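You operate a simulated robot arm through the tools that you are given. There is no shell and no other tool. Be economical: measure what you need, move in short steps, check, and stop when the job is done.

Carry out the task below with a simulated robot arm. There is one attempt and no reset: what you move stays moved.

TASK
Open the blue keys drawer, take the red hex key from the inside and leave it on the blue log book and shut the drawer again.

The check looks at the end state, three seconds after you hand in, the way a careful person would. Anything else that was tipped, shoved, dropped, spilled or broken makes it a failure.

THE ROBOT
A 7-joint arm with a two-finger parallel gripper on a trunk, on a base that drives. Base frame: it is fixed to the floor where the robot stands at the start and does not move with it; the origin is under the middle of the robot, x ahead of it, y to its left, z up. Units: mm, rad, N and s.
With the tool pointing down near the work surface it reaches from about 100 to 680 mm from the robot's upright axis, wherever it stands. Its first joint turns from -2.007 to 2.007 rad. Places, roughly: blue keys drawer [400, 400, 600]; blue log book [-2750, 1250, 750]; red hex key (14x8x2 cm) [400, 400, 500]. Payload 3.91 kg.
The TCP is the grasp point between the finger pads, 30 mm short of the fingertips. In the tool frame z runs along the fingers and y along their closing line. Largest opening 110 mm; finger width 20, thickness 10; the body of the gripper, 48 by 112 mm, starts 55 mm behind the TCP.
Orientation is that of the tool frame in the base frame, as a unit quaternion [x, y, z, w]. With the fingers straight down and closing along the base's y, the tool's x points along the base's -x, its y along +y and its z along -z.

THE INTERFACE
- The arm moves only by the tool step_arm. Its argument "commands" is a list of rows, each a list of 2 entries, a list of its own where there are three numbers: the shift along the base's x, y, z in mm, then the turn, a rotation vector about the base's x, y, z in rad. In form: [[[dx, dy, dz], [wx, wy, wz]], ...]. A call has 1 to 8 rows; each row is the pose to reach, as a shift and turn from the pose commanded when the call began. "gripper" is the finger opening in mm, from 0 to 110, set as the call begins (left out, the last holds). Each row takes 0.2 s and may step no farther than 50 mm and 0.15 rad from the row before; otherwise, or with a gripper value out of range, the whole call is refused. Where a pose cannot be reached the arm comes as near as it can. A force on the tool above 40 N (or 10 N above the force at the start of the call, whichever is more), or a blocked arm, ends the call early, and 0.2 s more pass. Each finger travels about 108 mm/s and halts on what it meets, pressing with about 45 N; the grip force reading is that of the motor and also rises with nothing between the fingers. The clock runs only during rows and for 0.2 s after the last one: add rows that repeat a pose to give the fingers time. It gives the time, the measured TCP pose, the force on the tool (base axes), the opening and the grip force at its end, in the units of the frame above (readings bear some noise), with the torque about the TCP (base axes, N m) and any sound that the robot's microphone picked up.
- Cameras (640 x 400 px; columns grow to the right, rows downward): "scene" is now at [-7.7, 178, 1541.6]; the picture's right is [0.47, -0.88, -0.00], its down [-0.82, -0.44, -0.36] and it looks along [0.32, 0.17, -0.93] (base axes); focal length 251 px, centre (320, 200). "wrist" rides on the gripper at [72, 17, -103] in the tool frame; the picture's right is [-0.23, 0.97, 0.00], its down [-0.76, -0.18, -0.62] and it looks along [-0.61, -0.14, 0.78] (tool axes); focal length 222 px, centre (320, 200). There is no depth. A picture from a camera that has moved, and an enlarged one, comes with that camera's place and axes in the base frame and with its lens. The place of the scene camera against the robot may be out by one fixed shift of up to 18 mm in any direction.
- camera(camera): a new picture of that camera. It takes no simulated time.
- slide_trunk(by): slides the trunk up (or, below 0, down) by that many mm; the arm and the scene camera ride with it, the base frame stays. It gives what a move gives, with no picture.
- steer(legs): drives the robot by 1 to 6 legs, each [ahead, turn to the left] in mm and rad, along the robot's own axes; the way and the turn of a leg run together, so that a leg with both is an arc; at most 1500 mm and 3.142 rad a leg. The arm and the cameras ride along, it lands a little off, and it stops where it bumps. It gives what a move gives.
- turn_head(pan, tilt): turns the head with the scene camera to pan (to the left, within 2.705 rad either way) and tilt (down, from -0.506 to 1.204), counted from straight ahead of the robot. It gives what a move gives.
- inspect(camera, box): a new picture of the part [left, top, right, bottom] of that camera's present view, enlarged. It takes no simulated time.
- finish_job(): hands the job in; it is judged then, once.

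Go step by step. Nothing tells you exact positions but the pictures and the camera data: compare them with the known pose of the tool, close in by small moves and look again before you grip or let go. The budget is 120 turns and 82 pictures, counting those below and the enlarged ones. Unless the task says otherwise, let go and move clear before handing in, and close with one line.

The tools are called after "Request:" as a command line: name --argument value ..., lists and objects as JSON in quotes. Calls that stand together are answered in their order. step_arm: Moves the arm, as the interface text tells. Its arguments: {"type":"object","properties":{"commands":{"type":"array"},"gripper":{"type":"number"}},"required":["commands"]} The other tools are called the same way: slide_trunk (by) slides the trunk up or down; steer (legs) drives the base; turn_head (pan, tilt) turns the head that bears the scene camera; camera (camera) takes a picture; inspect (camera, box) takes an enlarged picture of a part of a camera's view; finish_job () hands the job in.

At the start:

```text
t: 0.0
eef_pos: [471.4, -21.7, 785.1]
tool_rot: [0.0, 1.0, 0.0, 0.0]
contact_force: [0.3, -0.4, -1.0]
wrist_torque: [-0.01, 0.03, 0.0]
grip_width: 109.6
gripper_force: 0.0
trunk travel left (down, up): [-700.0, 290.0]
robot x, y, heading: [-0.4, 1.0, 0.002]
head pan, tilt: [0.485, 1.201]
```

scene: 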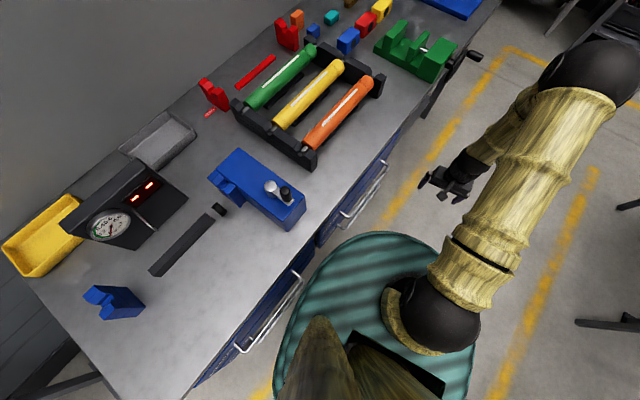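
wrist: 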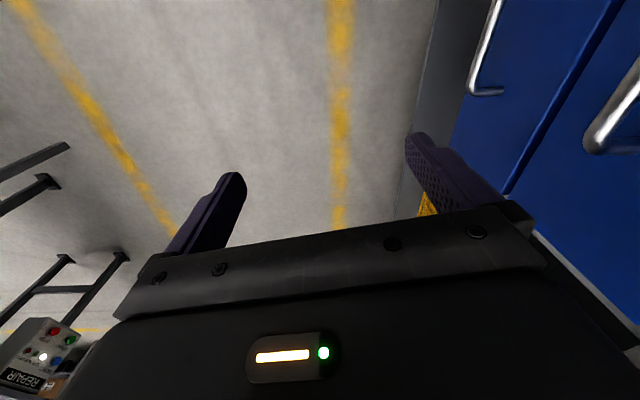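

The bench with blue drawers stands to the robot's left. I will look at the drawer fronts and labels first.

Request:
turn_head --pan 0.8 --tilt 0.9

Request:
camera --camera "scene"

```text
t: 0.8
eef_pos: [471.0, -21.2, 785.1]
tool_rot: [0.0, 1.0, 0.0, 0.0]
contact_force: [0.8, 1.1, 0.2]
wrist_torque: [0.0, -0.01, -0.01]
grip_width: 110.3
gripper_force: 0.0
trunk travel left (down, up): [-700.0, 290.0]
robot x, y, heading: [0.0, -1.2, -0.0]
head pan, tilt: [0.799, 0.901]
```

```text
79 pictures are left
camera scene: at [-4.5, 205.9, 1561.4], right [0.72, -0.7, 0.0], down [-0.55, -0.56, -0.62], along [0.43, 0.44, -0.78], focal length 251 px, centre (320, 200)
```

scene: 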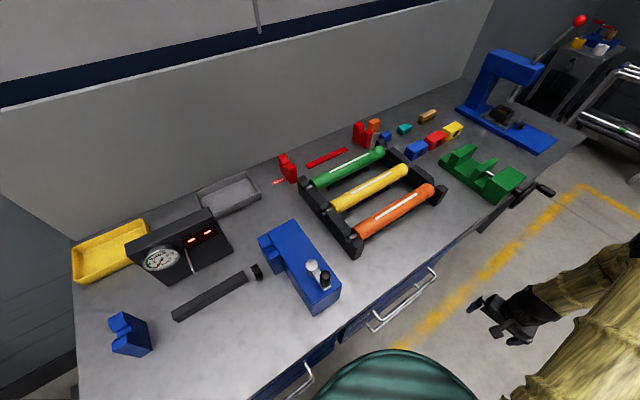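

Two handles are stacked at x≈400–500, so I need to read the labels. I'll check the free floor behind and to the right before moving the base.

Request:
turn_head --pan -1.4 --tilt 0.6

Request:
camera --camera "scene"

Request:
turn_head --pan 2.7 --tilt 0.4

Request:
camera --camera "scene"

```text
t: 2.9
eef_pos: [471.9, -20.9, 784.5]
tool_rot: [-0.001, 1.0, 0.0, 0.0]
contact_force: [1.2, -0.3, 0.4]
wrist_torque: [-0.01, -0.03, -0.02]
grip_width: 110.0
gripper_force: 0.0
trunk travel left (down, up): [-700.0, 290.0]
robot x, y, heading: [-2.3, -2.5, -0.0]
head pan, tilt: [-1.4, 0.6]
```

```text
78 pictures are left
camera scene: at [-42.1, 64.8, 1586.2], right [-0.99, -0.17, 0.0], down [-0.1, 0.56, -0.83], along [0.14, -0.81, -0.56], focal length 251 px, centre (320, 200)
```

scene: 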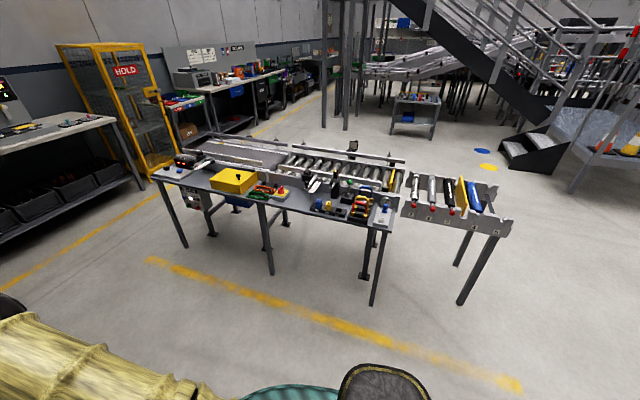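

```text
t: 6.2
eef_pos: [471.9, -21.4, 783.7]
tool_rot: [0.0, 1.0, -0.001, 0.0]
contact_force: [0.1, -0.1, 0.5]
wrist_torque: [0.0, 0.03, 0.02]
grip_width: 110.1
gripper_force: 0.1
trunk travel left (down, up): [-700.0, 290.0]
robot x, y, heading: [-0.3, 0.7, -0.0]
head pan, tilt: [2.7, 0.4]
```

```text
77 pictures are left
camera scene: at [-140.9, 191.5, 1604.5], right [0.43, 0.9, 0.0], down [0.35, -0.17, -0.92], along [-0.83, 0.39, -0.39], focal length 251 px, centre (320, 200)
```

scene: 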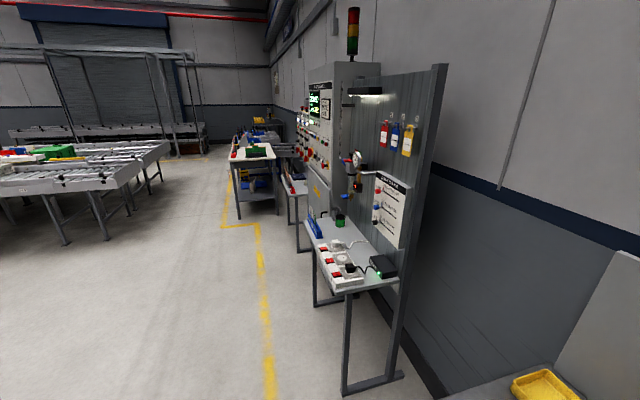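

Request:
inspect --camera "scene" --box '[200, 110, 400, 235]'

Request:
turn_head --pan 0.9 --tilt 1.1

Request:
steer --legs '[[0, -1.57], [350, 0], [0, 1.57]]'

Request:
camera --camera "scene"

```text
3.20 times, centred on (300, 172) of scene
camera zoom: at [-140.9, 191.5, 1604.5], right [0.43, 0.9, 0.0], down [0.35, -0.17, -0.92], along [-0.83, 0.39, -0.39], focal length 802 px, centre (384, 288)
```

zoom: 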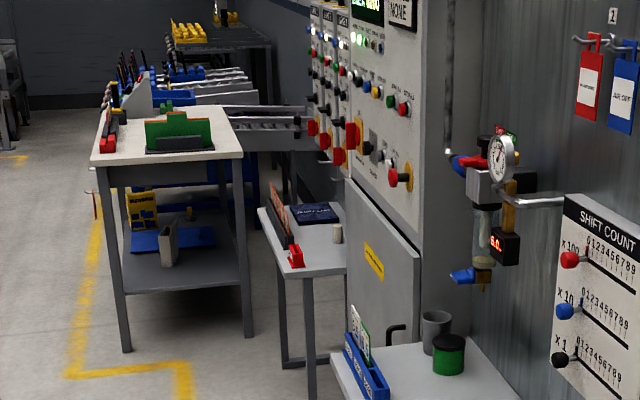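

```text
t: 8.0
eef_pos: [471.6, -21.4, 784.8]
tool_rot: [0.0, 1.0, 0.0, 0.0]
contact_force: [0.0, 0.5, 0.8]
wrist_torque: [0.0, 0.01, 0.02]
grip_width: 110.2
gripper_force: 0.1
trunk travel left (down, up): [-700.0, 290.0]
robot x, y, heading: [-0.2, 1.2, -0.003]
head pan, tilt: [0.901, 1.1]
```

```text
t: 10.5
eef_pos: [358.7, -313.9, 785.4]
tool_rot: [0.329, 0.944, 0.001, 0.0]
contact_force: [0.5, 0.4, 0.6]
wrist_torque: [0.01, -0.03, 0.01]
grip_width: 110.3
gripper_force: 0.0
trunk travel left (down, up): [-700.0, 290.0]
robot x, y, heading: [4.1, -5.2, -0.487]
head pan, tilt: [0.901, 1.1]
stopped in leg 1: the robot was blocked; the commanded pose is now the measured one
```

```text
75 pictures are left
camera scene: at [82.0, 183.4, 1548.0], right [0.4, -0.91, 0.0], down [-0.81, -0.36, -0.46], along [0.42, 0.18, -0.89], focal length 251 px, centre (320, 200)
```

scene: 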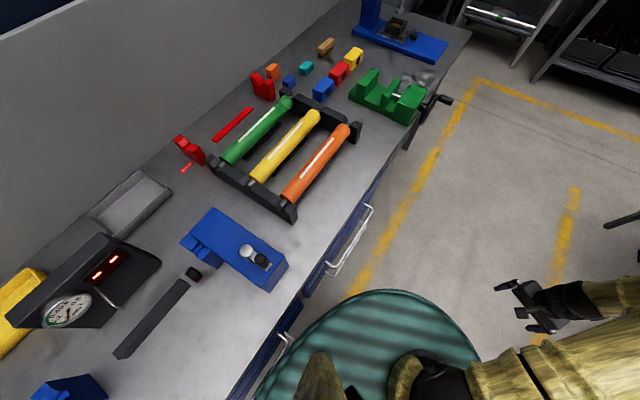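

The base corner touched the bench, and I've seen the small table with a dark blue book, likely the log book. I'll drive forward-right away from the bench, then turn to face it.

Request:
steer --legs '[[300, 0], [0, -0.7], [300, 0], [0, 2.75]]'

Request:
turn_head --pan 0.0 --tilt 0.8

Request:
camera --camera "scene"

Request:
camera --camera "wrist"

```text
t: 13.7
eef_pos: [485.9, -560.9, 783.4]
tool_rot: [0.499, 0.866, 0.001, 0.0]
contact_force: [-0.5, 0.1, -0.6]
wrist_torque: [-0.01, -0.02, -0.02]
grip_width: 110.2
gripper_force: 0.1
trunk travel left (down, up): [-700.0, 290.0]
robot x, y, heading: [268.7, -146.7, -0.86]
head pan, tilt: [0.901, 1.1]
stopped in leg 2: the robot was blocked; the commanded pose is now the measured one
```

```text
t: 14.9
eef_pos: [487.2, -562.3, 784.8]
tool_rot: [0.5, 0.866, 0.0, 0.0]
contact_force: [-0.9, -0.4, 0.2]
wrist_torque: [-0.04, 0.02, 0.06]
grip_width: 110.3
gripper_force: 0.1
trunk travel left (down, up): [-700.0, 290.0]
robot x, y, heading: [271.6, -145.5, -0.853]
head pan, tilt: [0.0, 0.799]
```

```text
74 pictures are left
camera scene: at [402.9, -59.8, 1569.3], right [-0.76, -0.65, 0.0], down [-0.47, 0.54, -0.7], along [0.46, -0.53, -0.72], focal length 251 px, centre (320, 200)
```

scene: 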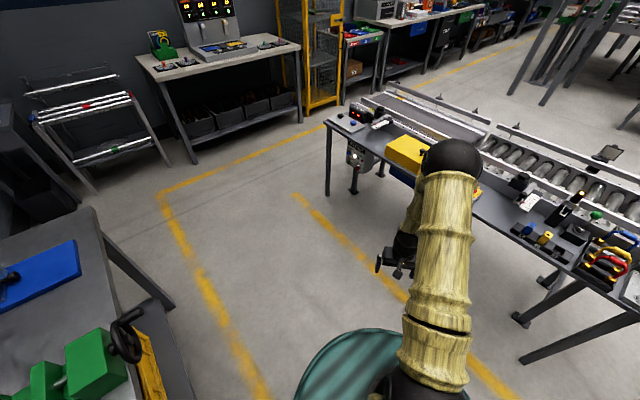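

```text
73 pictures are left
camera wrist: at [464.7, -490.7, 888.1], right [0.96, 0.29, 0.0], down [0.23, -0.75, 0.62], along [0.18, -0.6, -0.78], focal length 222 px, centre (320, 200)
```

wrist: 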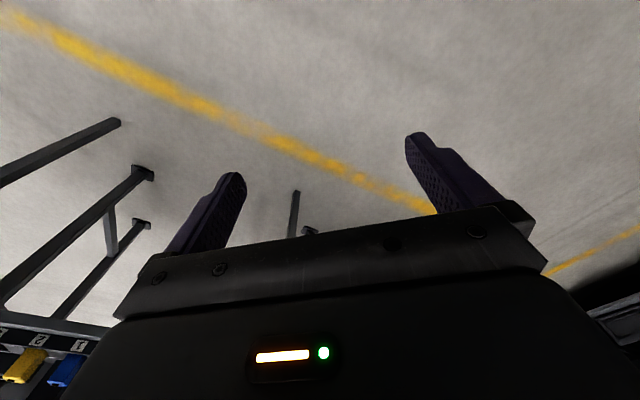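

The base needs more clearance from the bench. I'll go further ahead, then turn left to face it.

Request:
steer --legs '[[330, 0], [0, 2.42]]'

Request:
camera --camera "scene"

Request:
camera --camera "wrist"

```text
t: 22.8
eef_pos: [605.6, 64.7, 784.8]
tool_rot: [-0.629, 0.778, 0.0, 0.0]
contact_force: [0.6, -0.3, 0.2]
wrist_torque: [0.03, 0.02, -0.04]
grip_width: 110.2
gripper_force: 0.0
trunk travel left (down, up): [-700.0, 290.0]
robot x, y, heading: [485.1, -387.4, 1.548]
head pan, tilt: [0.0, 0.799]
```

```text
72 pictures are left
camera scene: at [335.0, -366.7, 1569.3], right [1.0, -0.02, 0.0], down [-0.02, -0.72, -0.7], along [0.02, 0.7, -0.72], focal length 251 px, centre (320, 200)
```

scene: 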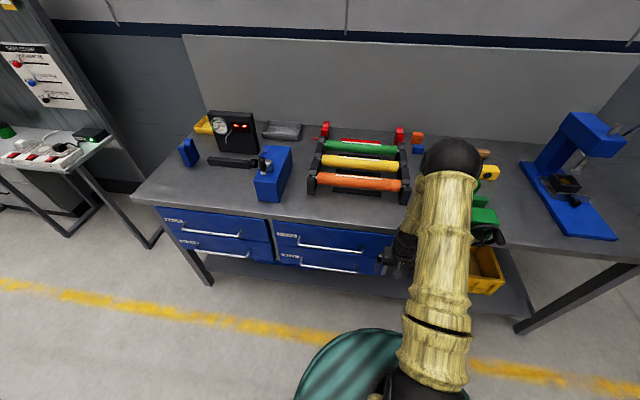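

```text
71 pictures are left
camera wrist: at [573.7, -1.7, 888.1], right [-0.9, 0.43, 0.0], down [0.33, 0.71, 0.62], along [0.27, 0.56, -0.78], focal length 222 px, centre (320, 200)
```

wrist: 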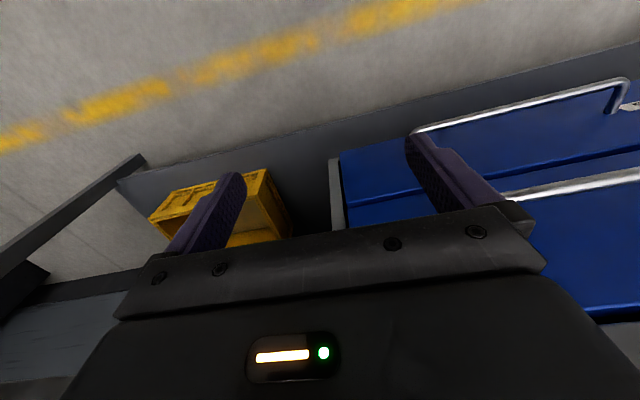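

Four drawers are visible, so I'll read the labels.

Request:
inspect --camera "scene" --box '[150, 195, 410, 290]'

Request:
inspect --camera "scene" --box '[260, 210, 360, 275]'

```text
2.46 times, centred on (280, 242) of scene
camera zoom: at [335.0, -366.7, 1569.3], right [1.0, -0.02, 0.0], down [-0.02, -0.72, -0.7], along [0.02, 0.7, -0.72], focal length 617 px, centre (418, 95)
```

zoom: 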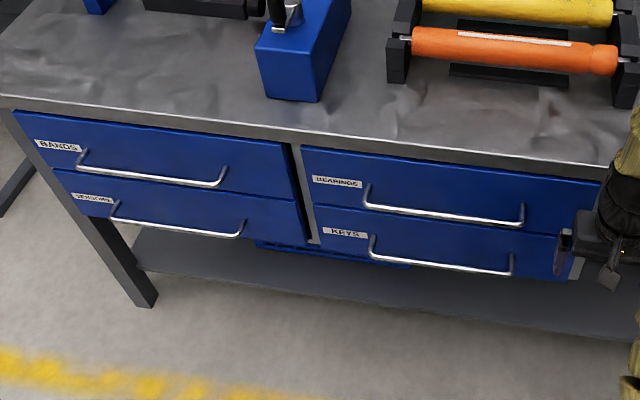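

```text
6.15 times, centred on (310, 242) of scene
camera zoom: at [335.0, -366.7, 1569.3], right [1.0, -0.02, 0.0], down [-0.02, -0.72, -0.7], along [0.02, 0.7, -0.72], focal length 1543 px, centre (382, -62)
```

zoom: 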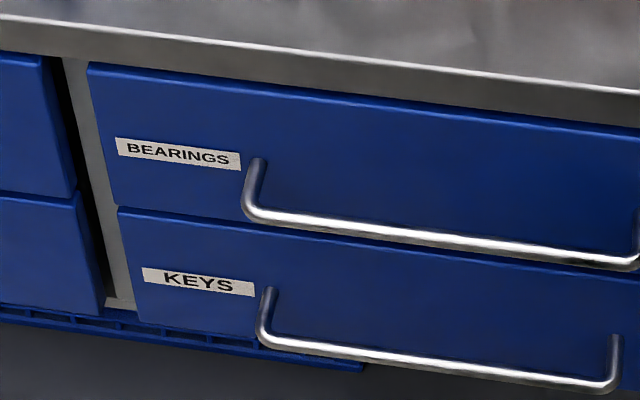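

The KEYS drawer is the lower right one, with its handle bar at about y≈188, z≈608, x≈287–510. I'll back off to make room, then turn the tool horizontal with the fingers closing vertically.

Request:
steer --legs '[[-150, 0]]'

Request:
step_arm --commands '[[[-15, 0, 0], [0.093, 0.0753, -0.0753]], [[-30, 0, 0], [0.186, 0.1506, -0.1506]], [[-45, 0, 0], [0.279, 0.2259, -0.2259]], [[-60, 0, 0], [0.372, 0.3012, -0.3012]], [[-75, 0, 0], [0.465, 0.3765, -0.3765]], [[-90, 0, 0], [0.558, 0.4518, -0.4518]], [[-105, 0, 0], [0.651, 0.5271, -0.5271]]]'

```text
t: 24.2
eef_pos: [602.5, -83.0, 784.3]
tool_rot: [-0.629, 0.777, 0.0, 0.0]
contact_force: [0.0, -0.1, 0.6]
wrist_torque: [0.03, -0.03, 0.02]
grip_width: 110.1
gripper_force: 0.1
trunk travel left (down, up): [-700.0, 290.0]
robot x, y, heading: [481.3, -537.7, 1.55]
head pan, tilt: [0.0, 0.799]
```

```text
t: 25.8
eef_pos: [498.2, -84.0, 785.0]
tool_rot: [-0.356, 0.843, 0.403, -0.001]
contact_force: [-0.3, 0.7, -0.2]
wrist_torque: [0.01, 0.0, -0.06]
grip_width: 110.1
gripper_force: 0.0
trunk travel left (down, up): [-700.0, 290.0]
robot x, y, heading: [483.7, -538.7, 1.55]
head pan, tilt: [0.0, 0.799]
```

Request:
step_arm --commands '[[[-15, 0, 0], [0.093, 0.0753, -0.0753]], [[-30, 0, 0], [0.186, 0.1506, -0.1506]], [[-45, 0, 0], [0.279, 0.2259, -0.2259]], [[-60, 0, 0], [0.372, 0.3012, -0.3012]], [[-75, 0, 0], [0.465, 0.3765, -0.3765]], [[-90, 0, 0], [0.558, 0.4518, -0.4518]], [[-105, 0, 0], [0.651, 0.5271, -0.5271]]]' --gripper 70

Request:
slide_trunk --by -175

Request:
camera --camera "wrist"

Request:
camera --camera "scene"

```text
t: 27.4
eef_pos: [432.4, -42.9, 829.2]
tool_rot: [-0.046, 0.661, 0.748, 0.043]
contact_force: [0.0, -0.2, 0.5]
wrist_torque: [0.01, -0.02, -0.01]
grip_width: 70.1
gripper_force: 0.0
trunk travel left (down, up): [-700.0, 290.0]
robot x, y, heading: [486.2, -540.0, 1.547]
head pan, tilt: [0.0, 0.799]
stopped in row 7: the arm was blocked; the commanded pose is now the measured one
```

```text
t: 29.4
eef_pos: [433.5, -43.8, 654.0]
tool_rot: [-0.044, 0.661, 0.748, 0.043]
contact_force: [0.2, 0.8, 0.0]
wrist_torque: [-0.03, 0.02, 0.02]
grip_width: 70.1
gripper_force: 0.1
trunk travel left (down, up): [-525.0, 465.0]
robot x, y, heading: [482.0, -541.2, 1.545]
head pan, tilt: [0.0, 0.799]
```

```text
68 pictures are left
camera wrist: at [359.4, -147.5, 648.6], right [0.1, -0.12, 0.99], down [0.78, -0.6, -0.16], along [0.61, 0.79, 0.03], focal length 222 px, centre (320, 200)
```

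wrist: 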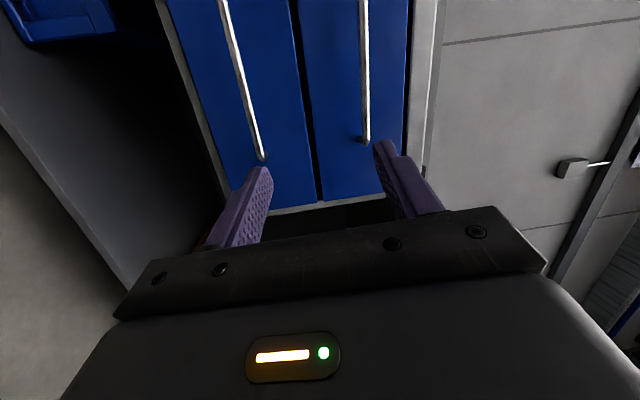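

```text
67 pictures are left
camera scene: at [332.0, -514.7, 1394.4], right [1.0, -0.02, 0.0], down [-0.02, -0.72, -0.7], along [0.02, 0.7, -0.72], focal length 251 px, centre (320, 200)
```

scene: 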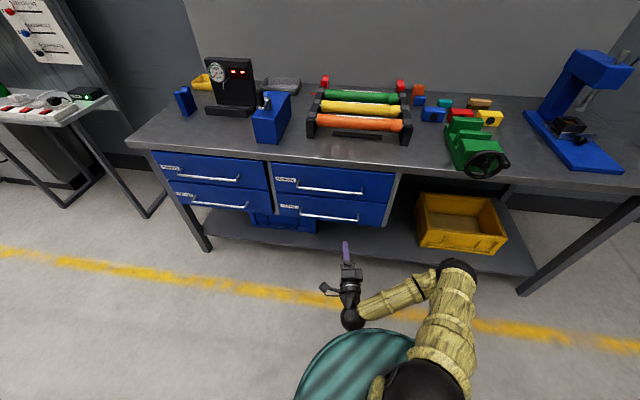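

Request:
inspect --camera "scene" --box '[260, 160, 420, 260]'

Request:
inspect --camera "wrist" --box '[150, 0, 470, 200]'

```text
4.00 times, centred on (340, 210) of scene
camera zoom: at [332.0, -514.7, 1394.4], right [1.0, -0.02, 0.0], down [-0.02, -0.72, -0.7], along [0.02, 0.7, -0.72], focal length 1003 px, centre (240, 160)
```

zoom: 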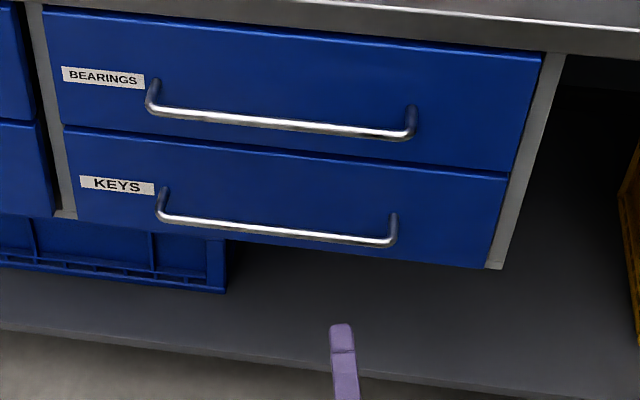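

```text
2.00 times, centred on (310, 100) of wrist
camera zoom: at [359.4, -147.5, 648.6], right [0.1, -0.12, 0.99], down [0.78, -0.6, -0.16], along [0.61, 0.79, 0.03], focal length 444 px, centre (340, 400)
```

zoom: 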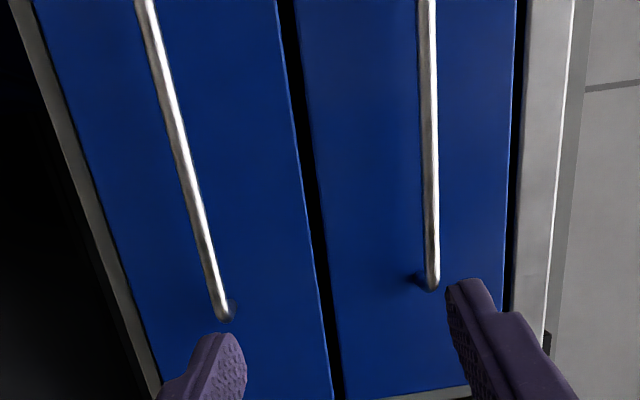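

The keys handle bar sits near z≈580, y≈150–185. I'll level the tool, centre it in x and z, and look again.

Request:
step_arm --commands '[[[-15, 0, -35], [-0.062, 0.062, 0]], [[-30, 0, -71], [-0.123, 0.123, 0]], [[-30, 25, -71], [-0.123, 0.123, 0]], [[-30, 50, -71], [-0.123, 0.123, 0]]]'

Request:
camera --camera "wrist"

Request:
inspect --camera "scene" --box '[260, 160, 420, 260]'

```text
t: 30.6
eef_pos: [418.2, 24.6, 603.9]
tool_rot: [-0.017, 0.689, 0.725, 0.016]
contact_force: [-0.7, -0.2, -1.2]
wrist_torque: [-0.01, 0.0, 0.02]
grip_width: 70.1
gripper_force: 0.1
trunk travel left (down, up): [-525.0, 465.0]
robot x, y, heading: [482.7, -541.8, 1.55]
head pan, tilt: [0.0, 0.799]
stopped in row 4: the arm was blocked; the commanded pose is now the measured one
```

```text
64 pictures are left
camera wrist: at [344.3, -79.9, 612.4], right [0.18, -0.05, 0.98], down [0.77, -0.61, -0.17], along [0.61, 0.79, -0.07], focal length 222 px, centre (320, 200)
```

wrist: 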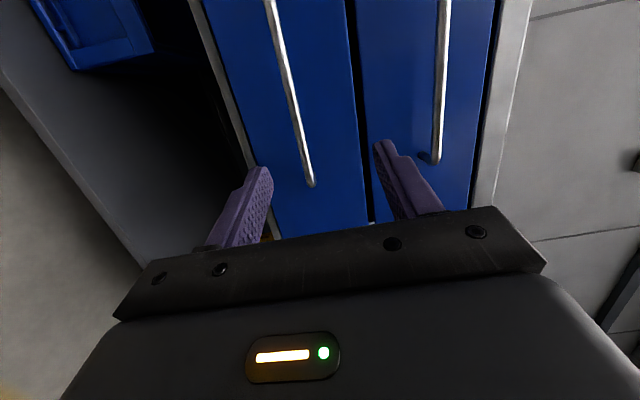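

```text
4.00 times, centred on (340, 210) of scene
camera zoom: at [331.9, -514.6, 1394.4], right [1.0, -0.02, 0.0], down [-0.02, -0.72, -0.7], along [0.02, 0.7, -0.72], focal length 1003 px, centre (240, 160)
```

zoom: 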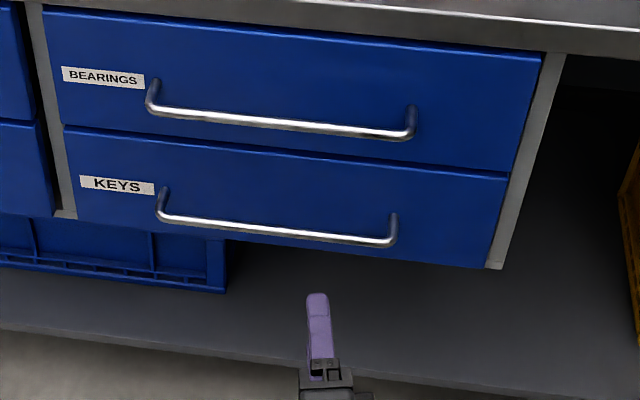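

The bar is at about y≈148, z≈585 and its right end is at x≈497. The arm seems to be at a joint limit, so I'll lower the trunk and raise the arm relative to it.

Request:
slide_trunk --by -150

Request:
step_arm --commands '[[[-5, 0, 35], [0, 0, 0]], [[-10, 0, 70], [0, 0, 0]], [[-20, 0, 105], [0, 0, 0]], [[-30, 0, 131], [-0.024, 0.024, 0]], [[-30, 0, 131], [-0.047, 0.047, 0]]]'

```text
t: 32.3
eef_pos: [417.4, 24.5, 452.7]
tool_rot: [-0.016, 0.689, 0.725, 0.015]
contact_force: [0.3, -0.4, -0.1]
wrist_torque: [-0.01, -0.01, -0.02]
grip_width: 69.9
gripper_force: 0.1
trunk travel left (down, up): [-375.0, 615.0]
robot x, y, heading: [481.3, -540.9, 1.546]
head pan, tilt: [0.0, 0.799]
```

```text
t: 33.5
eef_pos: [387.8, 22.1, 584.4]
tool_rot: [0.002, 0.708, 0.706, -0.002]
contact_force: [0.3, -0.3, -0.6]
wrist_torque: [-0.02, 0.02, -0.01]
grip_width: 70.0
gripper_force: 0.0
trunk travel left (down, up): [-375.0, 615.0]
robot x, y, heading: [483.4, -540.2, 1.544]
head pan, tilt: [0.0, 0.799]
```

Orientation and height are now right. I'll advance toward the bar and look.

Request:
step_arm --commands '[[[0, 30, 1], [0, 0, 0]], [[0, 60, 1], [0, 0, 0]], [[0, 80, 1], [0, 0, 0]]]'

Request:
camera --camera "wrist"

```text
t: 34.3
eef_pos: [388.2, 103.1, 585.1]
tool_rot: [0.001, 0.706, 0.708, -0.003]
contact_force: [-0.2, 0.6, 0.5]
wrist_torque: [-0.02, 0.0, 0.02]
grip_width: 70.5
gripper_force: 0.1
trunk travel left (down, up): [-375.0, 615.0]
robot x, y, heading: [480.9, -539.1, 1.545]
head pan, tilt: [0.0, 0.799]
```

```text
62 pictures are left
camera wrist: at [314.6, 0.1, 602.0], right [0.23, 0.0, 0.97], down [0.76, -0.62, -0.18], along [0.61, 0.78, -0.14], focal length 222 px, centre (320, 200)
```

wrist: 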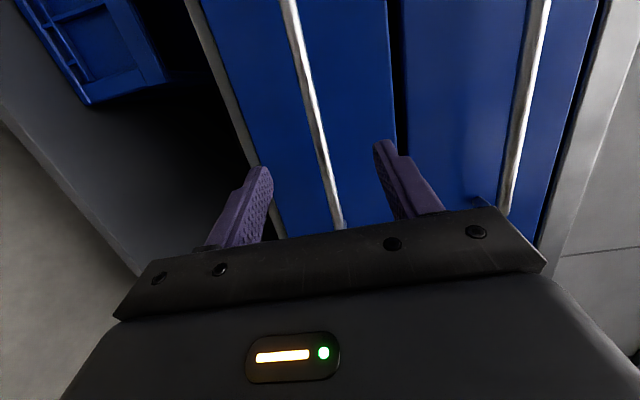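

Request:
step_arm --commands '[[[0, 20, 3], [0, 0, 0]], [[0, 40, 3], [0, 0, 0]]]'

Request:
camera --camera "wrist"

```text
t: 34.9
eef_pos: [388.3, 143.2, 587.0]
tool_rot: [0.001, 0.708, 0.707, -0.001]
contact_force: [0.9, 0.4, 0.1]
wrist_torque: [-0.01, -0.01, -0.02]
grip_width: 69.9
gripper_force: 0.1
trunk travel left (down, up): [-375.0, 615.0]
robot x, y, heading: [481.4, -540.8, 1.545]
head pan, tilt: [0.0, 0.799]
```

```text
61 pictures are left
camera wrist: at [315.2, 39.6, 604.5], right [0.23, 0.0, 0.97], down [0.76, -0.62, -0.18], along [0.61, 0.78, -0.14], focal length 222 px, centre (320, 200)
```

wrist: 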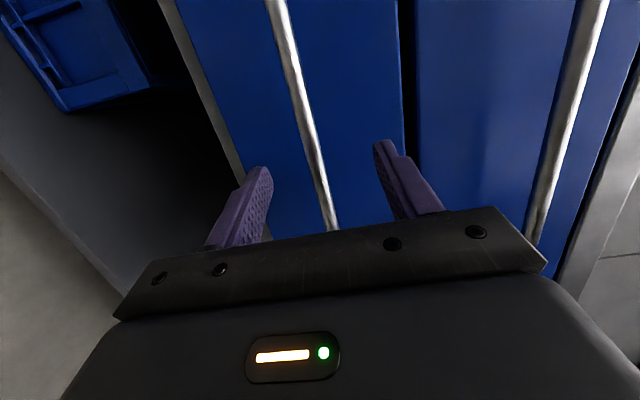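

Request:
step_arm --commands '[[[0, 6, 2], [0, 0, 0]], [[0, 6, 2], [0, 0, 0]], [[0, 6, 2], [0, 0, 0]], [[0, 6, 2], [0, 0, 0]]]' --gripper 0

Request:
camera --camera "wrist"

```text
t: 35.9
eef_pos: [386.3, 147.6, 589.0]
tool_rot: [0.0, 0.708, 0.706, -0.003]
contact_force: [-4.1, -27.9, -9.5]
wrist_torque: [-0.37, 0.12, -0.13]
grip_width: 0.0
gripper_force: 37.6
trunk travel left (down, up): [-375.0, 615.0]
robot x, y, heading: [480.8, -537.8, 1.546]
head pan, tilt: [0.0, 0.799]
```

```text
60 pictures are left
camera wrist: at [313.9, 44.3, 605.5], right [0.23, 0.0, 0.97], down [0.76, -0.62, -0.18], along [0.6, 0.78, -0.15], focal length 222 px, centre (320, 200)
```

wrist: 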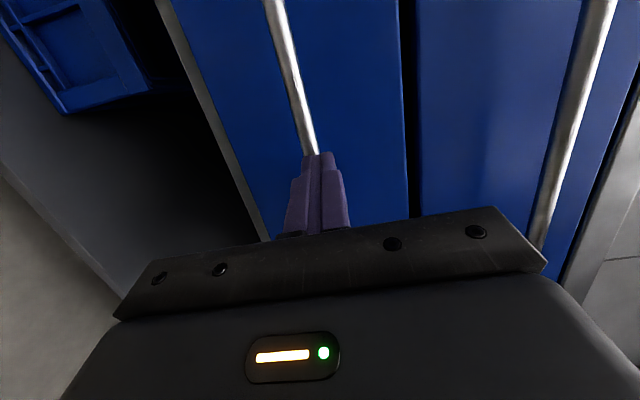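

The fingers closed just short of the bar, so it lies beyond the tips at y≈185. I'll back off, open, and advance further.

Request:
step_arm --commands '[[[0, -15, 0], [0, 0, 0]], [[0, -25, 0], [0, 0, 0]], [[0, -25, 0], [0, 0, 0]]]' --gripper 60

Request:
step_arm --commands '[[[0, 20, 0], [0, 0, 0]], [[0, 40, 0], [0, 0, 0]], [[0, 50, 0], [0, 0, 0]], [[0, 57, 0], [0, 0, 0]]]'

Request:
camera --camera "wrist"

```text
t: 36.7
eef_pos: [386.7, 124.0, 588.6]
tool_rot: [0.001, 0.707, 0.707, 0.0]
contact_force: [0.5, 0.1, 0.3]
wrist_torque: [0.02, 0.02, 0.01]
grip_width: 60.1
gripper_force: 0.0
trunk travel left (down, up): [-375.0, 615.0]
robot x, y, heading: [486.0, -536.2, 1.55]
head pan, tilt: [0.0, 0.799]
```

```text
t: 37.7
eef_pos: [386.7, 181.5, 589.2]
tool_rot: [0.001, 0.707, 0.707, -0.001]
contact_force: [-0.2, -0.1, -0.4]
wrist_torque: [-0.07, -0.03, 0.01]
grip_width: 60.4
gripper_force: 0.1
trunk travel left (down, up): [-375.0, 615.0]
robot x, y, heading: [477.2, -538.3, 1.544]
head pan, tilt: [0.0, 0.799]
```

```text
59 pictures are left
camera wrist: at [315.0, 77.3, 605.8], right [0.23, 0.0, 0.97], down [0.76, -0.62, -0.18], along [0.61, 0.78, -0.14], focal length 222 px, centre (320, 200)
```

wrist: 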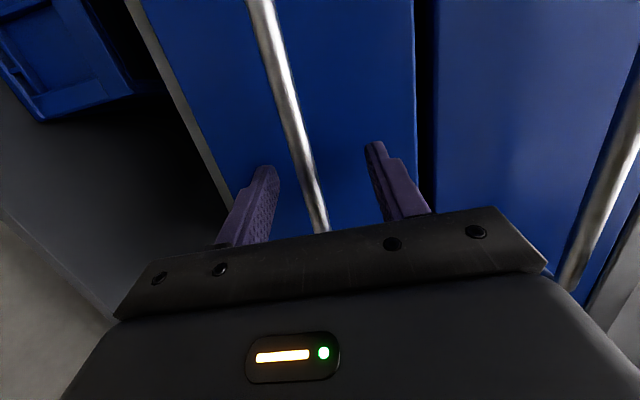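

Request:
step_arm --commands '[[[0, 0, 0], [0, 0, 0]], [[0, 0, 0], [0, 0, 0]], [[0, 0, 0], [0, 0, 0]], [[0, 0, 0], [0, 0, 0]]]' --gripper 0

Request:
camera --camera "wrist"

```text
t: 38.7
eef_pos: [387.4, 179.9, 583.9]
tool_rot: [0.0, 0.711, 0.704, -0.001]
contact_force: [2.7, -5.7, -34.1]
wrist_torque: [-0.08, -0.05, 0.43]
grip_width: 11.9
gripper_force: 45.0
trunk travel left (down, up): [-375.0, 615.0]
robot x, y, heading: [483.6, -537.0, 1.544]
head pan, tilt: [0.0, 0.799]
```

```text
58 pictures are left
camera wrist: at [315.0, 77.4, 601.3], right [0.23, 0.01, 0.97], down [0.76, -0.62, -0.17], along [0.61, 0.78, -0.15], focal length 222 px, centre (320, 200)
```

wrist: 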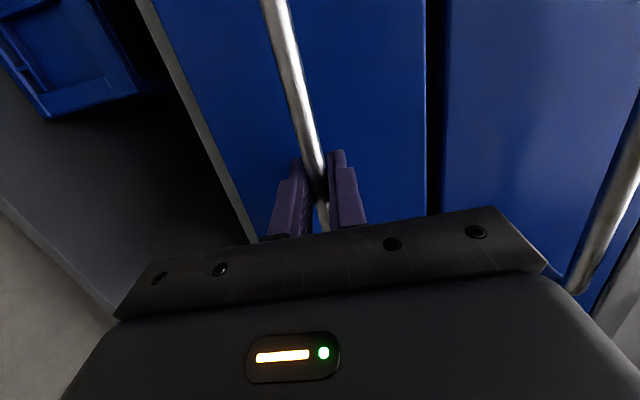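

The bar is gripped at 12 mm. I'll relieve the vertical load and pull.

Request:
step_arm --commands '[[[0, 0, -5], [0, 0, 0]], [[0, -10, -5], [0, 0, 0]], [[0, -25, -5], [0, 0, 0]], [[0, -40, -5], [0, 0, 0]], [[0, -60, -5], [0, 0, 0]]]'

```text
t: 39.9
eef_pos: [381.1, 120.6, 582.9]
tool_rot: [-0.004, 0.709, 0.706, -0.007]
contact_force: [-34.9, 5.1, -15.6]
wrist_torque: [-0.12, -0.28, 0.4]
grip_width: 11.6
gripper_force: 44.8
trunk travel left (down, up): [-375.0, 615.0]
robot x, y, heading: [482.3, -535.4, 1.543]
head pan, tilt: [0.0, 0.799]
```

Request:
step_arm --commands '[[[-6, -15, -2], [0, 0, 0]], [[-6, -40, -2], [0, 0, 0]], [[-6, -65, -2], [0, 0, 0]], [[-6, -90, -2], [0, 0, 0]]]'

```text
t: 40.9
eef_pos: [376.6, 31.5, 582.7]
tool_rot: [-0.001, 0.707, 0.707, -0.003]
contact_force: [-34.6, 6.3, 8.9]
wrist_torque: [0.01, -0.19, 0.33]
grip_width: 12.3
gripper_force: 45.2
trunk travel left (down, up): [-375.0, 615.0]
robot x, y, heading: [482.7, -537.5, 1.552]
head pan, tilt: [0.0, 0.799]
```

Request:
step_arm --commands '[[[-8, -20, 0], [0, 0, 0]], [[-8, -45, 0], [0, 0, 0]], [[-8, -70, 0], [0, 0, 0]], [[-8, -90, 0], [0, 0, 0]]]'

Request:
camera --camera "scene"

```text
t: 41.6
eef_pos: [369.6, -17.1, 583.4]
tool_rot: [0.0, 0.705, 0.709, -0.006]
contact_force: [-0.8, 1.3, 4.3]
wrist_torque: [0.01, -0.24, 0.93]
grip_width: 11.7
gripper_force: 45.2
trunk travel left (down, up): [-375.0, 615.0]
robot x, y, heading: [485.6, -537.7, 1.551]
head pan, tilt: [0.0, 0.799]
stopped in row 3: the force on the tool passed its limit (the readings are from after the stop); the commanded pose is now the measured one
```

```text
57 pictures are left
camera scene: at [331.7, -514.7, 1244.1], right [1.0, -0.02, 0.0], down [-0.02, -0.72, -0.7], along [0.02, 0.7, -0.72], focal length 251 px, centre (320, 200)
```

scene: 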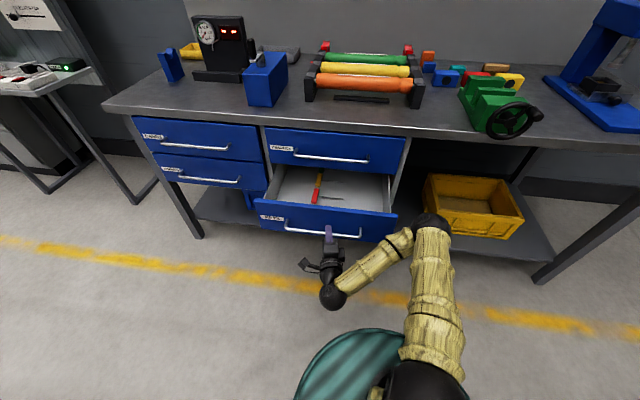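

The drawer is open about 195 mm and something red is inside. I'll look closer.

Request:
inspect --camera "scene" --box '[245, 150, 405, 250]'

```text
4.00 times, centred on (325, 200) of scene
camera zoom: at [331.7, -514.7, 1244.1], right [1.0, -0.02, 0.0], down [-0.02, -0.72, -0.7], along [0.02, 0.7, -0.72], focal length 1003 px, centre (300, 200)
```

zoom: 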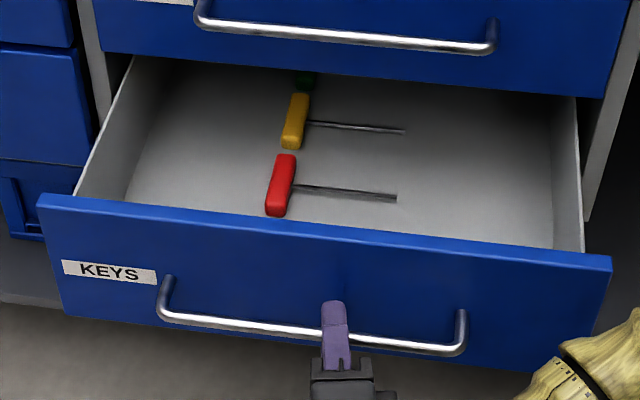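

The red T-handle key lies frontmost at about x 330, y 215, with its shaft toward +x. I need the drawer further out to reach it from above, so I'll try pulling more.

Request:
step_arm --commands '[[[0, -15, 0], [0, 0, 0]], [[0, -35, 0], [0, 0, 0]], [[0, -55, 0], [0, 0, 0]], [[0, -80, 0], [0, 0, 0]], [[0, -100, 0], [0, 0, 0]]]'

Request:
inspect --camera "scene" --box '[245, 150, 405, 250]'

```text
t: 42.2
eef_pos: [367.0, -46.8, 582.7]
tool_rot: [-0.005, 0.706, 0.708, -0.012]
contact_force: [-2.1, 1.9, 2.3]
wrist_torque: [-0.08, -0.43, 0.95]
grip_width: 11.7
gripper_force: 44.2
trunk travel left (down, up): [-375.0, 615.0]
robot x, y, heading: [481.5, -539.6, 1.547]
head pan, tilt: [0.0, 0.799]
stopped in row 2: the force on the tool passed its limit (the readings are from after the stop); the commanded pose is now the measured one
```

```text
4.00 times, centred on (325, 200) of scene
camera zoom: at [331.6, -514.4, 1244.2], right [1.0, -0.02, 0.0], down [-0.02, -0.72, -0.7], along [0.02, 0.7, -0.72], focal length 1003 px, centre (300, 200)
```

zoom: 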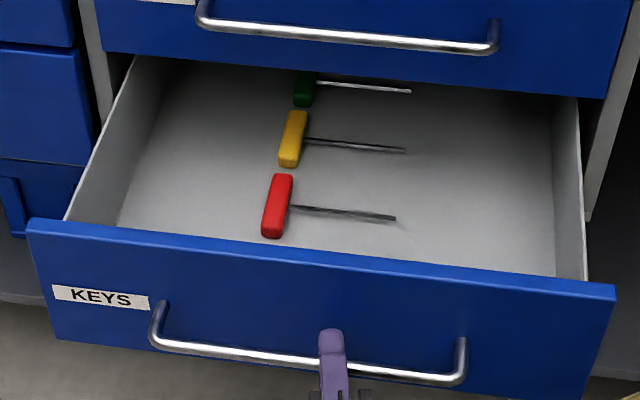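

Request:
step_arm --commands '[[[-2, -10, 0], [0, 0, 0]], [[-4, -20, 0], [0, 0, 0]], [[-6, -30, 0], [0, 0, 0]], [[-8, -40, 0], [0, 0, 0]], [[-9, -50, 0], [0, 0, 0]], [[-10, -60, 0], [0, 0, 0]], [[-11, -70, 0], [0, 0, 0]]]'

```text
t: 43.2
eef_pos: [359.6, -81.4, 583.4]
tool_rot: [-0.018, 0.705, 0.709, -0.001]
contact_force: [-1.7, -1.5, -27.1]
wrist_torque: [0.0, 0.74, -0.56]
grip_width: 12.1
gripper_force: 44.7
trunk travel left (down, up): [-375.0, 615.0]
robot x, y, heading: [483.6, -534.1, 1.546]
head pan, tilt: [0.0, 0.799]
stopped in row 5: the force on the tool passed its limit (the readings are from after the stop); the commanded pose is now the measured one
```

Request:
step_arm --commands '[[[0, -8, -1], [0, 0, 0]], [[-1, -16, -1], [0, 0, 0]], [[-2, -24, -1], [0, 0, 0]], [[-3, -32, -1], [0, 0, 0]], [[-4, -40, -1], [0, 0, 0]]]'

Request:
inspect --camera "scene" --box '[245, 150, 405, 250]'

```text
t: 43.5
eef_pos: [360.1, -81.5, 582.8]
tool_rot: [-0.023, 0.703, 0.71, 0.003]
contact_force: [-2.9, -0.6, -22.2]
wrist_torque: [0.01, 0.92, -0.59]
grip_width: 11.9
gripper_force: 44.6
trunk travel left (down, up): [-375.0, 615.0]
robot x, y, heading: [479.2, -541.2, 1.551]
head pan, tilt: [0.0, 0.799]
stopped in row 1: the force on the tool passed its limit (the readings are from after the stop); the commanded pose is now the measured one
```

```text
4.00 times, centred on (325, 200) of scene
camera zoom: at [331.4, -512.9, 1244.3], right [1.0, -0.02, 0.0], down [-0.02, -0.72, -0.7], along [0.02, 0.7, -0.72], focal length 1003 px, centre (300, 200)
```

zoom: 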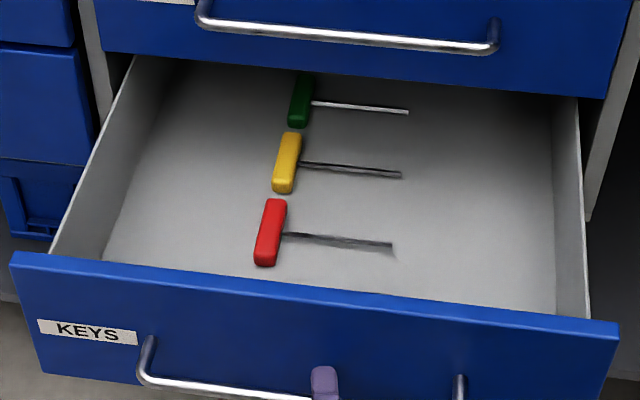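

The drawer appears to be at its stop, open about 264 mm. I'll release the handle, back off, raise the tool with the trunk, and turn it pointing down with a slight tilt.

Request:
step_arm --commands '[[[0, 0, 0], [0, 0, 0]], [[0, 0, 0], [0, 0, 0]], [[0, 0, 0], [0, 0, 0]]]' --gripper 60

Request:
step_arm --commands '[[[0, -20, 0], [0, 0, 0]], [[0, -40, 0], [0, 0, 0]], [[0, -55, 0], [0, 0, 0]]]'

Request:
slide_trunk --by 280

Request:
step_arm --commands '[[[0, 0, 5], [-0.0729, -0.1042, 0.0729]], [[0, 0, 10], [-0.1458, -0.2084, 0.1458]], [[0, 0, 15], [-0.2187, -0.3126, 0.2187]], [[0, 0, 20], [-0.2916, -0.4168, 0.2916]], [[0, 0, 25], [-0.3645, -0.521, 0.3645]], [[0, 0, 30], [-0.4374, -0.6252, 0.4374]], [[0, 0, 30], [-0.5103, -0.7294, 0.5103]]]'

```text
t: 44.3
eef_pos: [359.7, -83.4, 585.6]
tool_rot: [-0.02, 0.702, 0.712, 0.002]
contact_force: [0.3, -0.2, 1.1]
wrist_torque: [0.02, -0.03, 0.02]
grip_width: 59.9
gripper_force: 0.1
trunk travel left (down, up): [-375.0, 615.0]
robot x, y, heading: [481.5, -537.4, 1.548]
head pan, tilt: [0.0, 0.799]
```

```text
t: 45.0
eef_pos: [352.3, -105.3, 613.7]
tool_rot: [-0.078, 0.658, 0.749, 0.017]
contact_force: [2.5, -1.9, -38.3]
wrist_torque: [-0.67, 0.47, -0.19]
grip_width: 79.0
gripper_force: 18.9
out of reach, approached as far as the arm can: row 3
trunk travel left (down, up): [-375.0, 615.0]
robot x, y, heading: [482.4, -539.2, 1.546]
head pan, tilt: [0.0, 0.799]
stopped in row 3: the force on the tool passed its limit (the readings are from after the stop); the commanded pose is now the measured one
```

```text
t: 45.4
eef_pos: [351.8, -105.5, 612.9]
tool_rot: [-0.083, 0.661, 0.746, 0.02]
contact_force: [1.1, -2.6, -39.8]
wrist_torque: [-0.67, 0.6, -0.31]
grip_width: 79.8
gripper_force: 20.3
trunk travel left (down, up): [-378.0, 612.0]
robot x, y, heading: [482.5, -540.0, 1.549]
head pan, tilt: [0.0, 0.799]
stopped: the force on the tool passed its limit (the readings are from after the stop); the commanded pose is now the measured one
```

```text
t: 46.6
eef_pos: [333.1, -53.1, 606.6]
tool_rot: [-0.371, 0.735, 0.567, 0.028]
contact_force: [-0.3, -1.7, -18.4]
wrist_torque: [-0.36, 0.42, 0.02]
grip_width: 68.0
gripper_force: 8.3
out of reach, approached as far as the arm can: row 1, 2, 3, 4, 5
trunk travel left (down, up): [-378.0, 612.0]
robot x, y, heading: [484.2, -537.4, 1.549]
head pan, tilt: [0.0, 0.799]
stopped in row 5: the force on the tool passed its limit (the readings are from after the stop); the commanded pose is now the measured one
```

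The arm couldn't retract straight and the lower finger hung under the bar. I'll look before doing anything more.

Request:
camera --camera "scene"

Request:
camera --camera "wrist"

Request:
inspect --camera "scene" --box '[245, 180, 405, 300]'

```text
53 pictures are left
camera scene: at [331.5, -513.1, 1247.1], right [1.0, -0.02, 0.0], down [-0.02, -0.72, -0.7], along [0.02, 0.7, -0.72], focal length 251 px, centre (320, 200)
```

scene: 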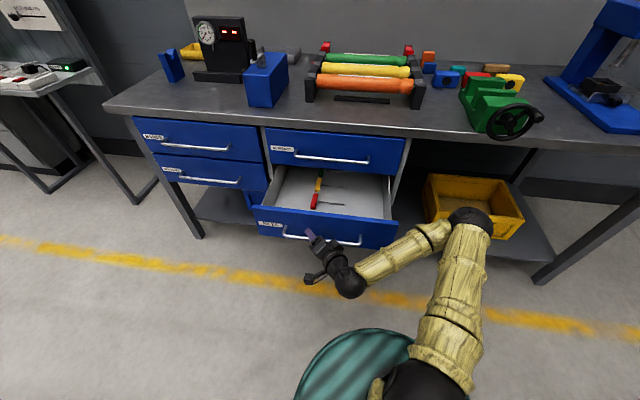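

```text
52 pictures are left
camera wrist: at [309.7, -177.8, 622.7], right [-0.4, 0.19, 0.9], down [0.89, -0.16, 0.43], along [0.22, 0.97, -0.11], focal length 222 px, centre (320, 200)
```

wrist: 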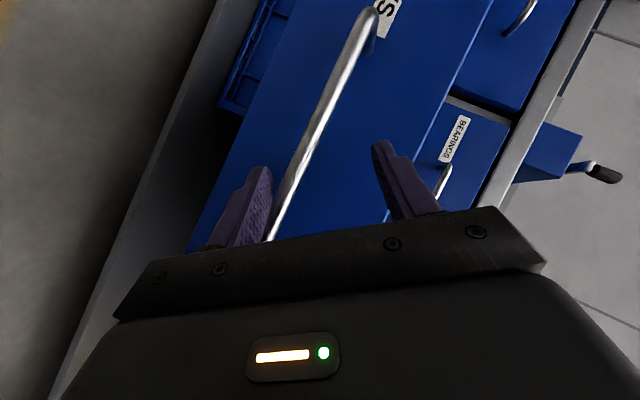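

```text
3.33 times, centred on (325, 240) of scene
camera zoom: at [331.5, -513.1, 1247.1], right [1.0, -0.02, 0.0], down [-0.02, -0.72, -0.7], along [0.02, 0.7, -0.72], focal length 836 px, centre (303, 67)
```

zoom: 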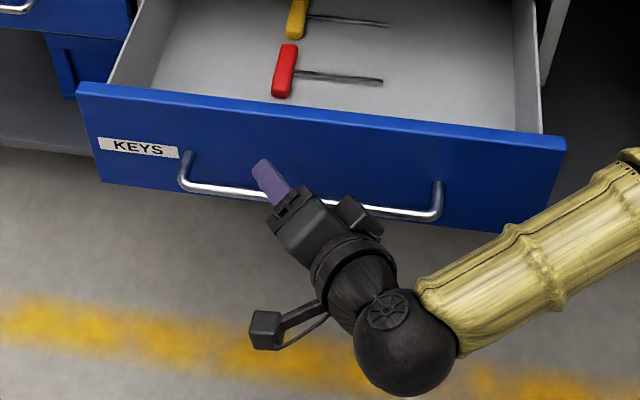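

The lower finger is under the bar. I'll lower slightly, open wider, and back the base straight out.

Request:
step_arm --commands '[[[0, 0, -8], [0, 0, 0]], [[0, 0, -15], [0, 0, 0]]]' --gripper 75

```text
t: 47.2
eef_pos: [332.6, -52.8, 594.3]
tool_rot: [-0.371, 0.731, 0.572, 0.03]
contact_force: [-0.3, 0.3, 0.3]
wrist_torque: [0.04, 0.02, 0.01]
grip_width: 75.1
gripper_force: 0.0
trunk travel left (down, up): [-378.0, 612.0]
robot x, y, heading: [483.2, -538.6, 1.549]
head pan, tilt: [0.0, 0.799]
```

Request:
steer --legs '[[-90, 0]]'

Request:
inspect --camera "scene" --box '[245, 150, 405, 270]'

```text
t: 48.3
eef_pos: [330.8, -143.2, 592.1]
tool_rot: [-0.371, 0.732, 0.57, 0.03]
contact_force: [0.4, -1.0, -0.5]
wrist_torque: [-0.01, 0.0, 0.01]
grip_width: 75.3
gripper_force: 0.0
trunk travel left (down, up): [-378.0, 612.0]
robot x, y, heading: [478.0, -628.4, 1.544]
head pan, tilt: [0.0, 0.799]
```

```text
3.33 times, centred on (325, 210) of scene
camera zoom: at [329.8, -605.5, 1247.2], right [1.0, -0.02, 0.0], down [-0.02, -0.72, -0.7], along [0.02, 0.7, -0.72], focal length 836 px, centre (303, 167)
```

zoom: 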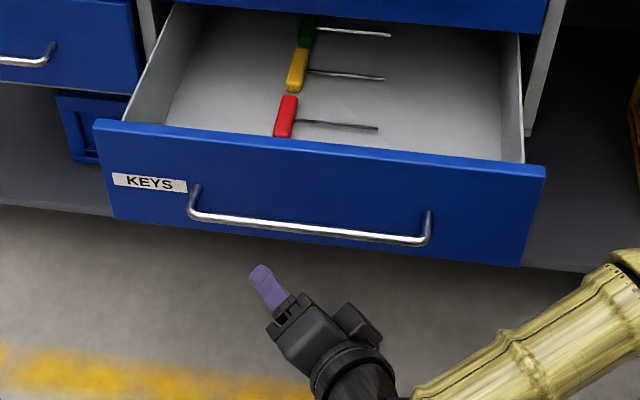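

Clear of the bar. Now I'll raise the trunk and turn the tool downward.

Request:
slide_trunk --by 300

Request:
step_arm --commands '[[[0, 0, 0], [-0.0746, -0.111, 0.0489]], [[0, 5, 0], [-0.1492, -0.222, 0.0978]], [[0, 10, 0], [-0.2237, -0.333, 0.1467]], [[0, 15, 0], [-0.2983, -0.444, 0.1956]], [[0, 20, 0], [-0.3729, -0.555, 0.2445]], [[0, 25, 0], [-0.4475, -0.666, 0.2934]], [[0, 30, 0], [-0.522, -0.777, 0.3423]], [[0, 30, 0], [-0.5966, -0.888, 0.3912]]]'

```text
t: 51.3
eef_pos: [331.5, -143.9, 893.8]
tool_rot: [-0.371, 0.732, 0.571, 0.03]
contact_force: [-0.4, 0.2, 0.1]
wrist_torque: [0.01, -0.02, -0.01]
grip_width: 74.8
gripper_force: 0.1
trunk travel left (down, up): [-678.0, 312.0]
robot x, y, heading: [479.2, -630.6, 1.545]
head pan, tilt: [0.0, 0.799]
```

```text
t: 53.1
eef_pos: [328.3, -114.4, 896.2]
tool_rot: [0.697, -0.696, -0.123, -0.123]
contact_force: [-0.3, -0.3, 0.2]
wrist_torque: [-0.04, 0.0, -0.01]
grip_width: 75.2
gripper_force: 0.0
trunk travel left (down, up): [-678.0, 312.0]
robot x, y, heading: [479.5, -626.4, 1.545]
head pan, tilt: [0.0, 0.799]
```

Request:
steer --legs '[[130, 0]]'

Request:
step_arm --commands '[[[0, 30, -45], [0, 0, 0]], [[-3, 50, -85], [0, 0, 0]], [[-6, 60, -120], [0, 0, 0]]]'

Request:
camera --camera "wrist"

Request:
inspect --camera "scene" --box '[220, 150, 420, 275]'

```text
t: 54.4
eef_pos: [334.2, 14.5, 893.4]
tool_rot: [0.696, -0.696, -0.124, -0.123]
contact_force: [0.0, 0.5, -0.3]
wrist_torque: [-0.01, 0.0, -0.01]
grip_width: 75.2
gripper_force: 0.0
trunk travel left (down, up): [-678.0, 312.0]
robot x, y, heading: [482.8, -498.6, 1.551]
head pan, tilt: [0.0, 0.799]
```

```text
refused: row 1 steps farther than a row can; nothing moved
```

```text
49 pictures are left
camera wrist: at [316.7, -88.2, 966.0], right [-0.97, 0.21, 0.08], down [0.18, 0.5, 0.85], along [0.14, 0.84, -0.53], focal length 222 px, centre (320, 200)
```

wrist: 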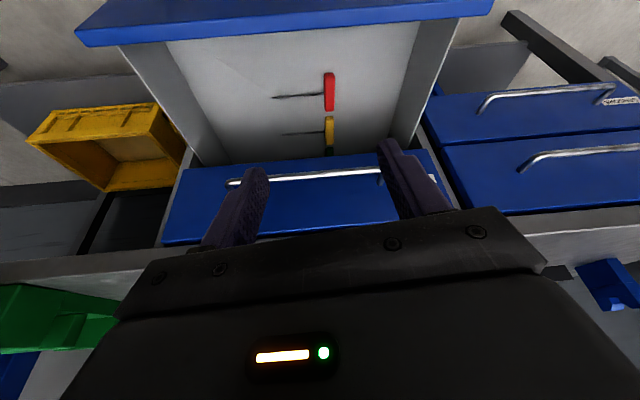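

```text
3.20 times, centred on (320, 212) of scene
camera zoom: at [332.7, -475.2, 1547.1], right [1.0, -0.02, 0.0], down [-0.02, -0.72, -0.7], along [0.02, 0.7, -0.72], focal length 802 px, centre (320, 160)
```

zoom: 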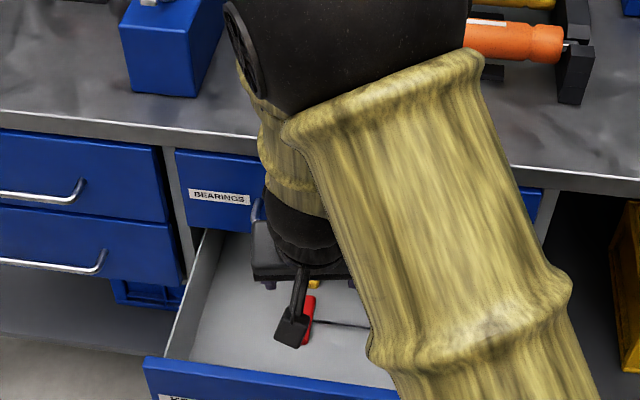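

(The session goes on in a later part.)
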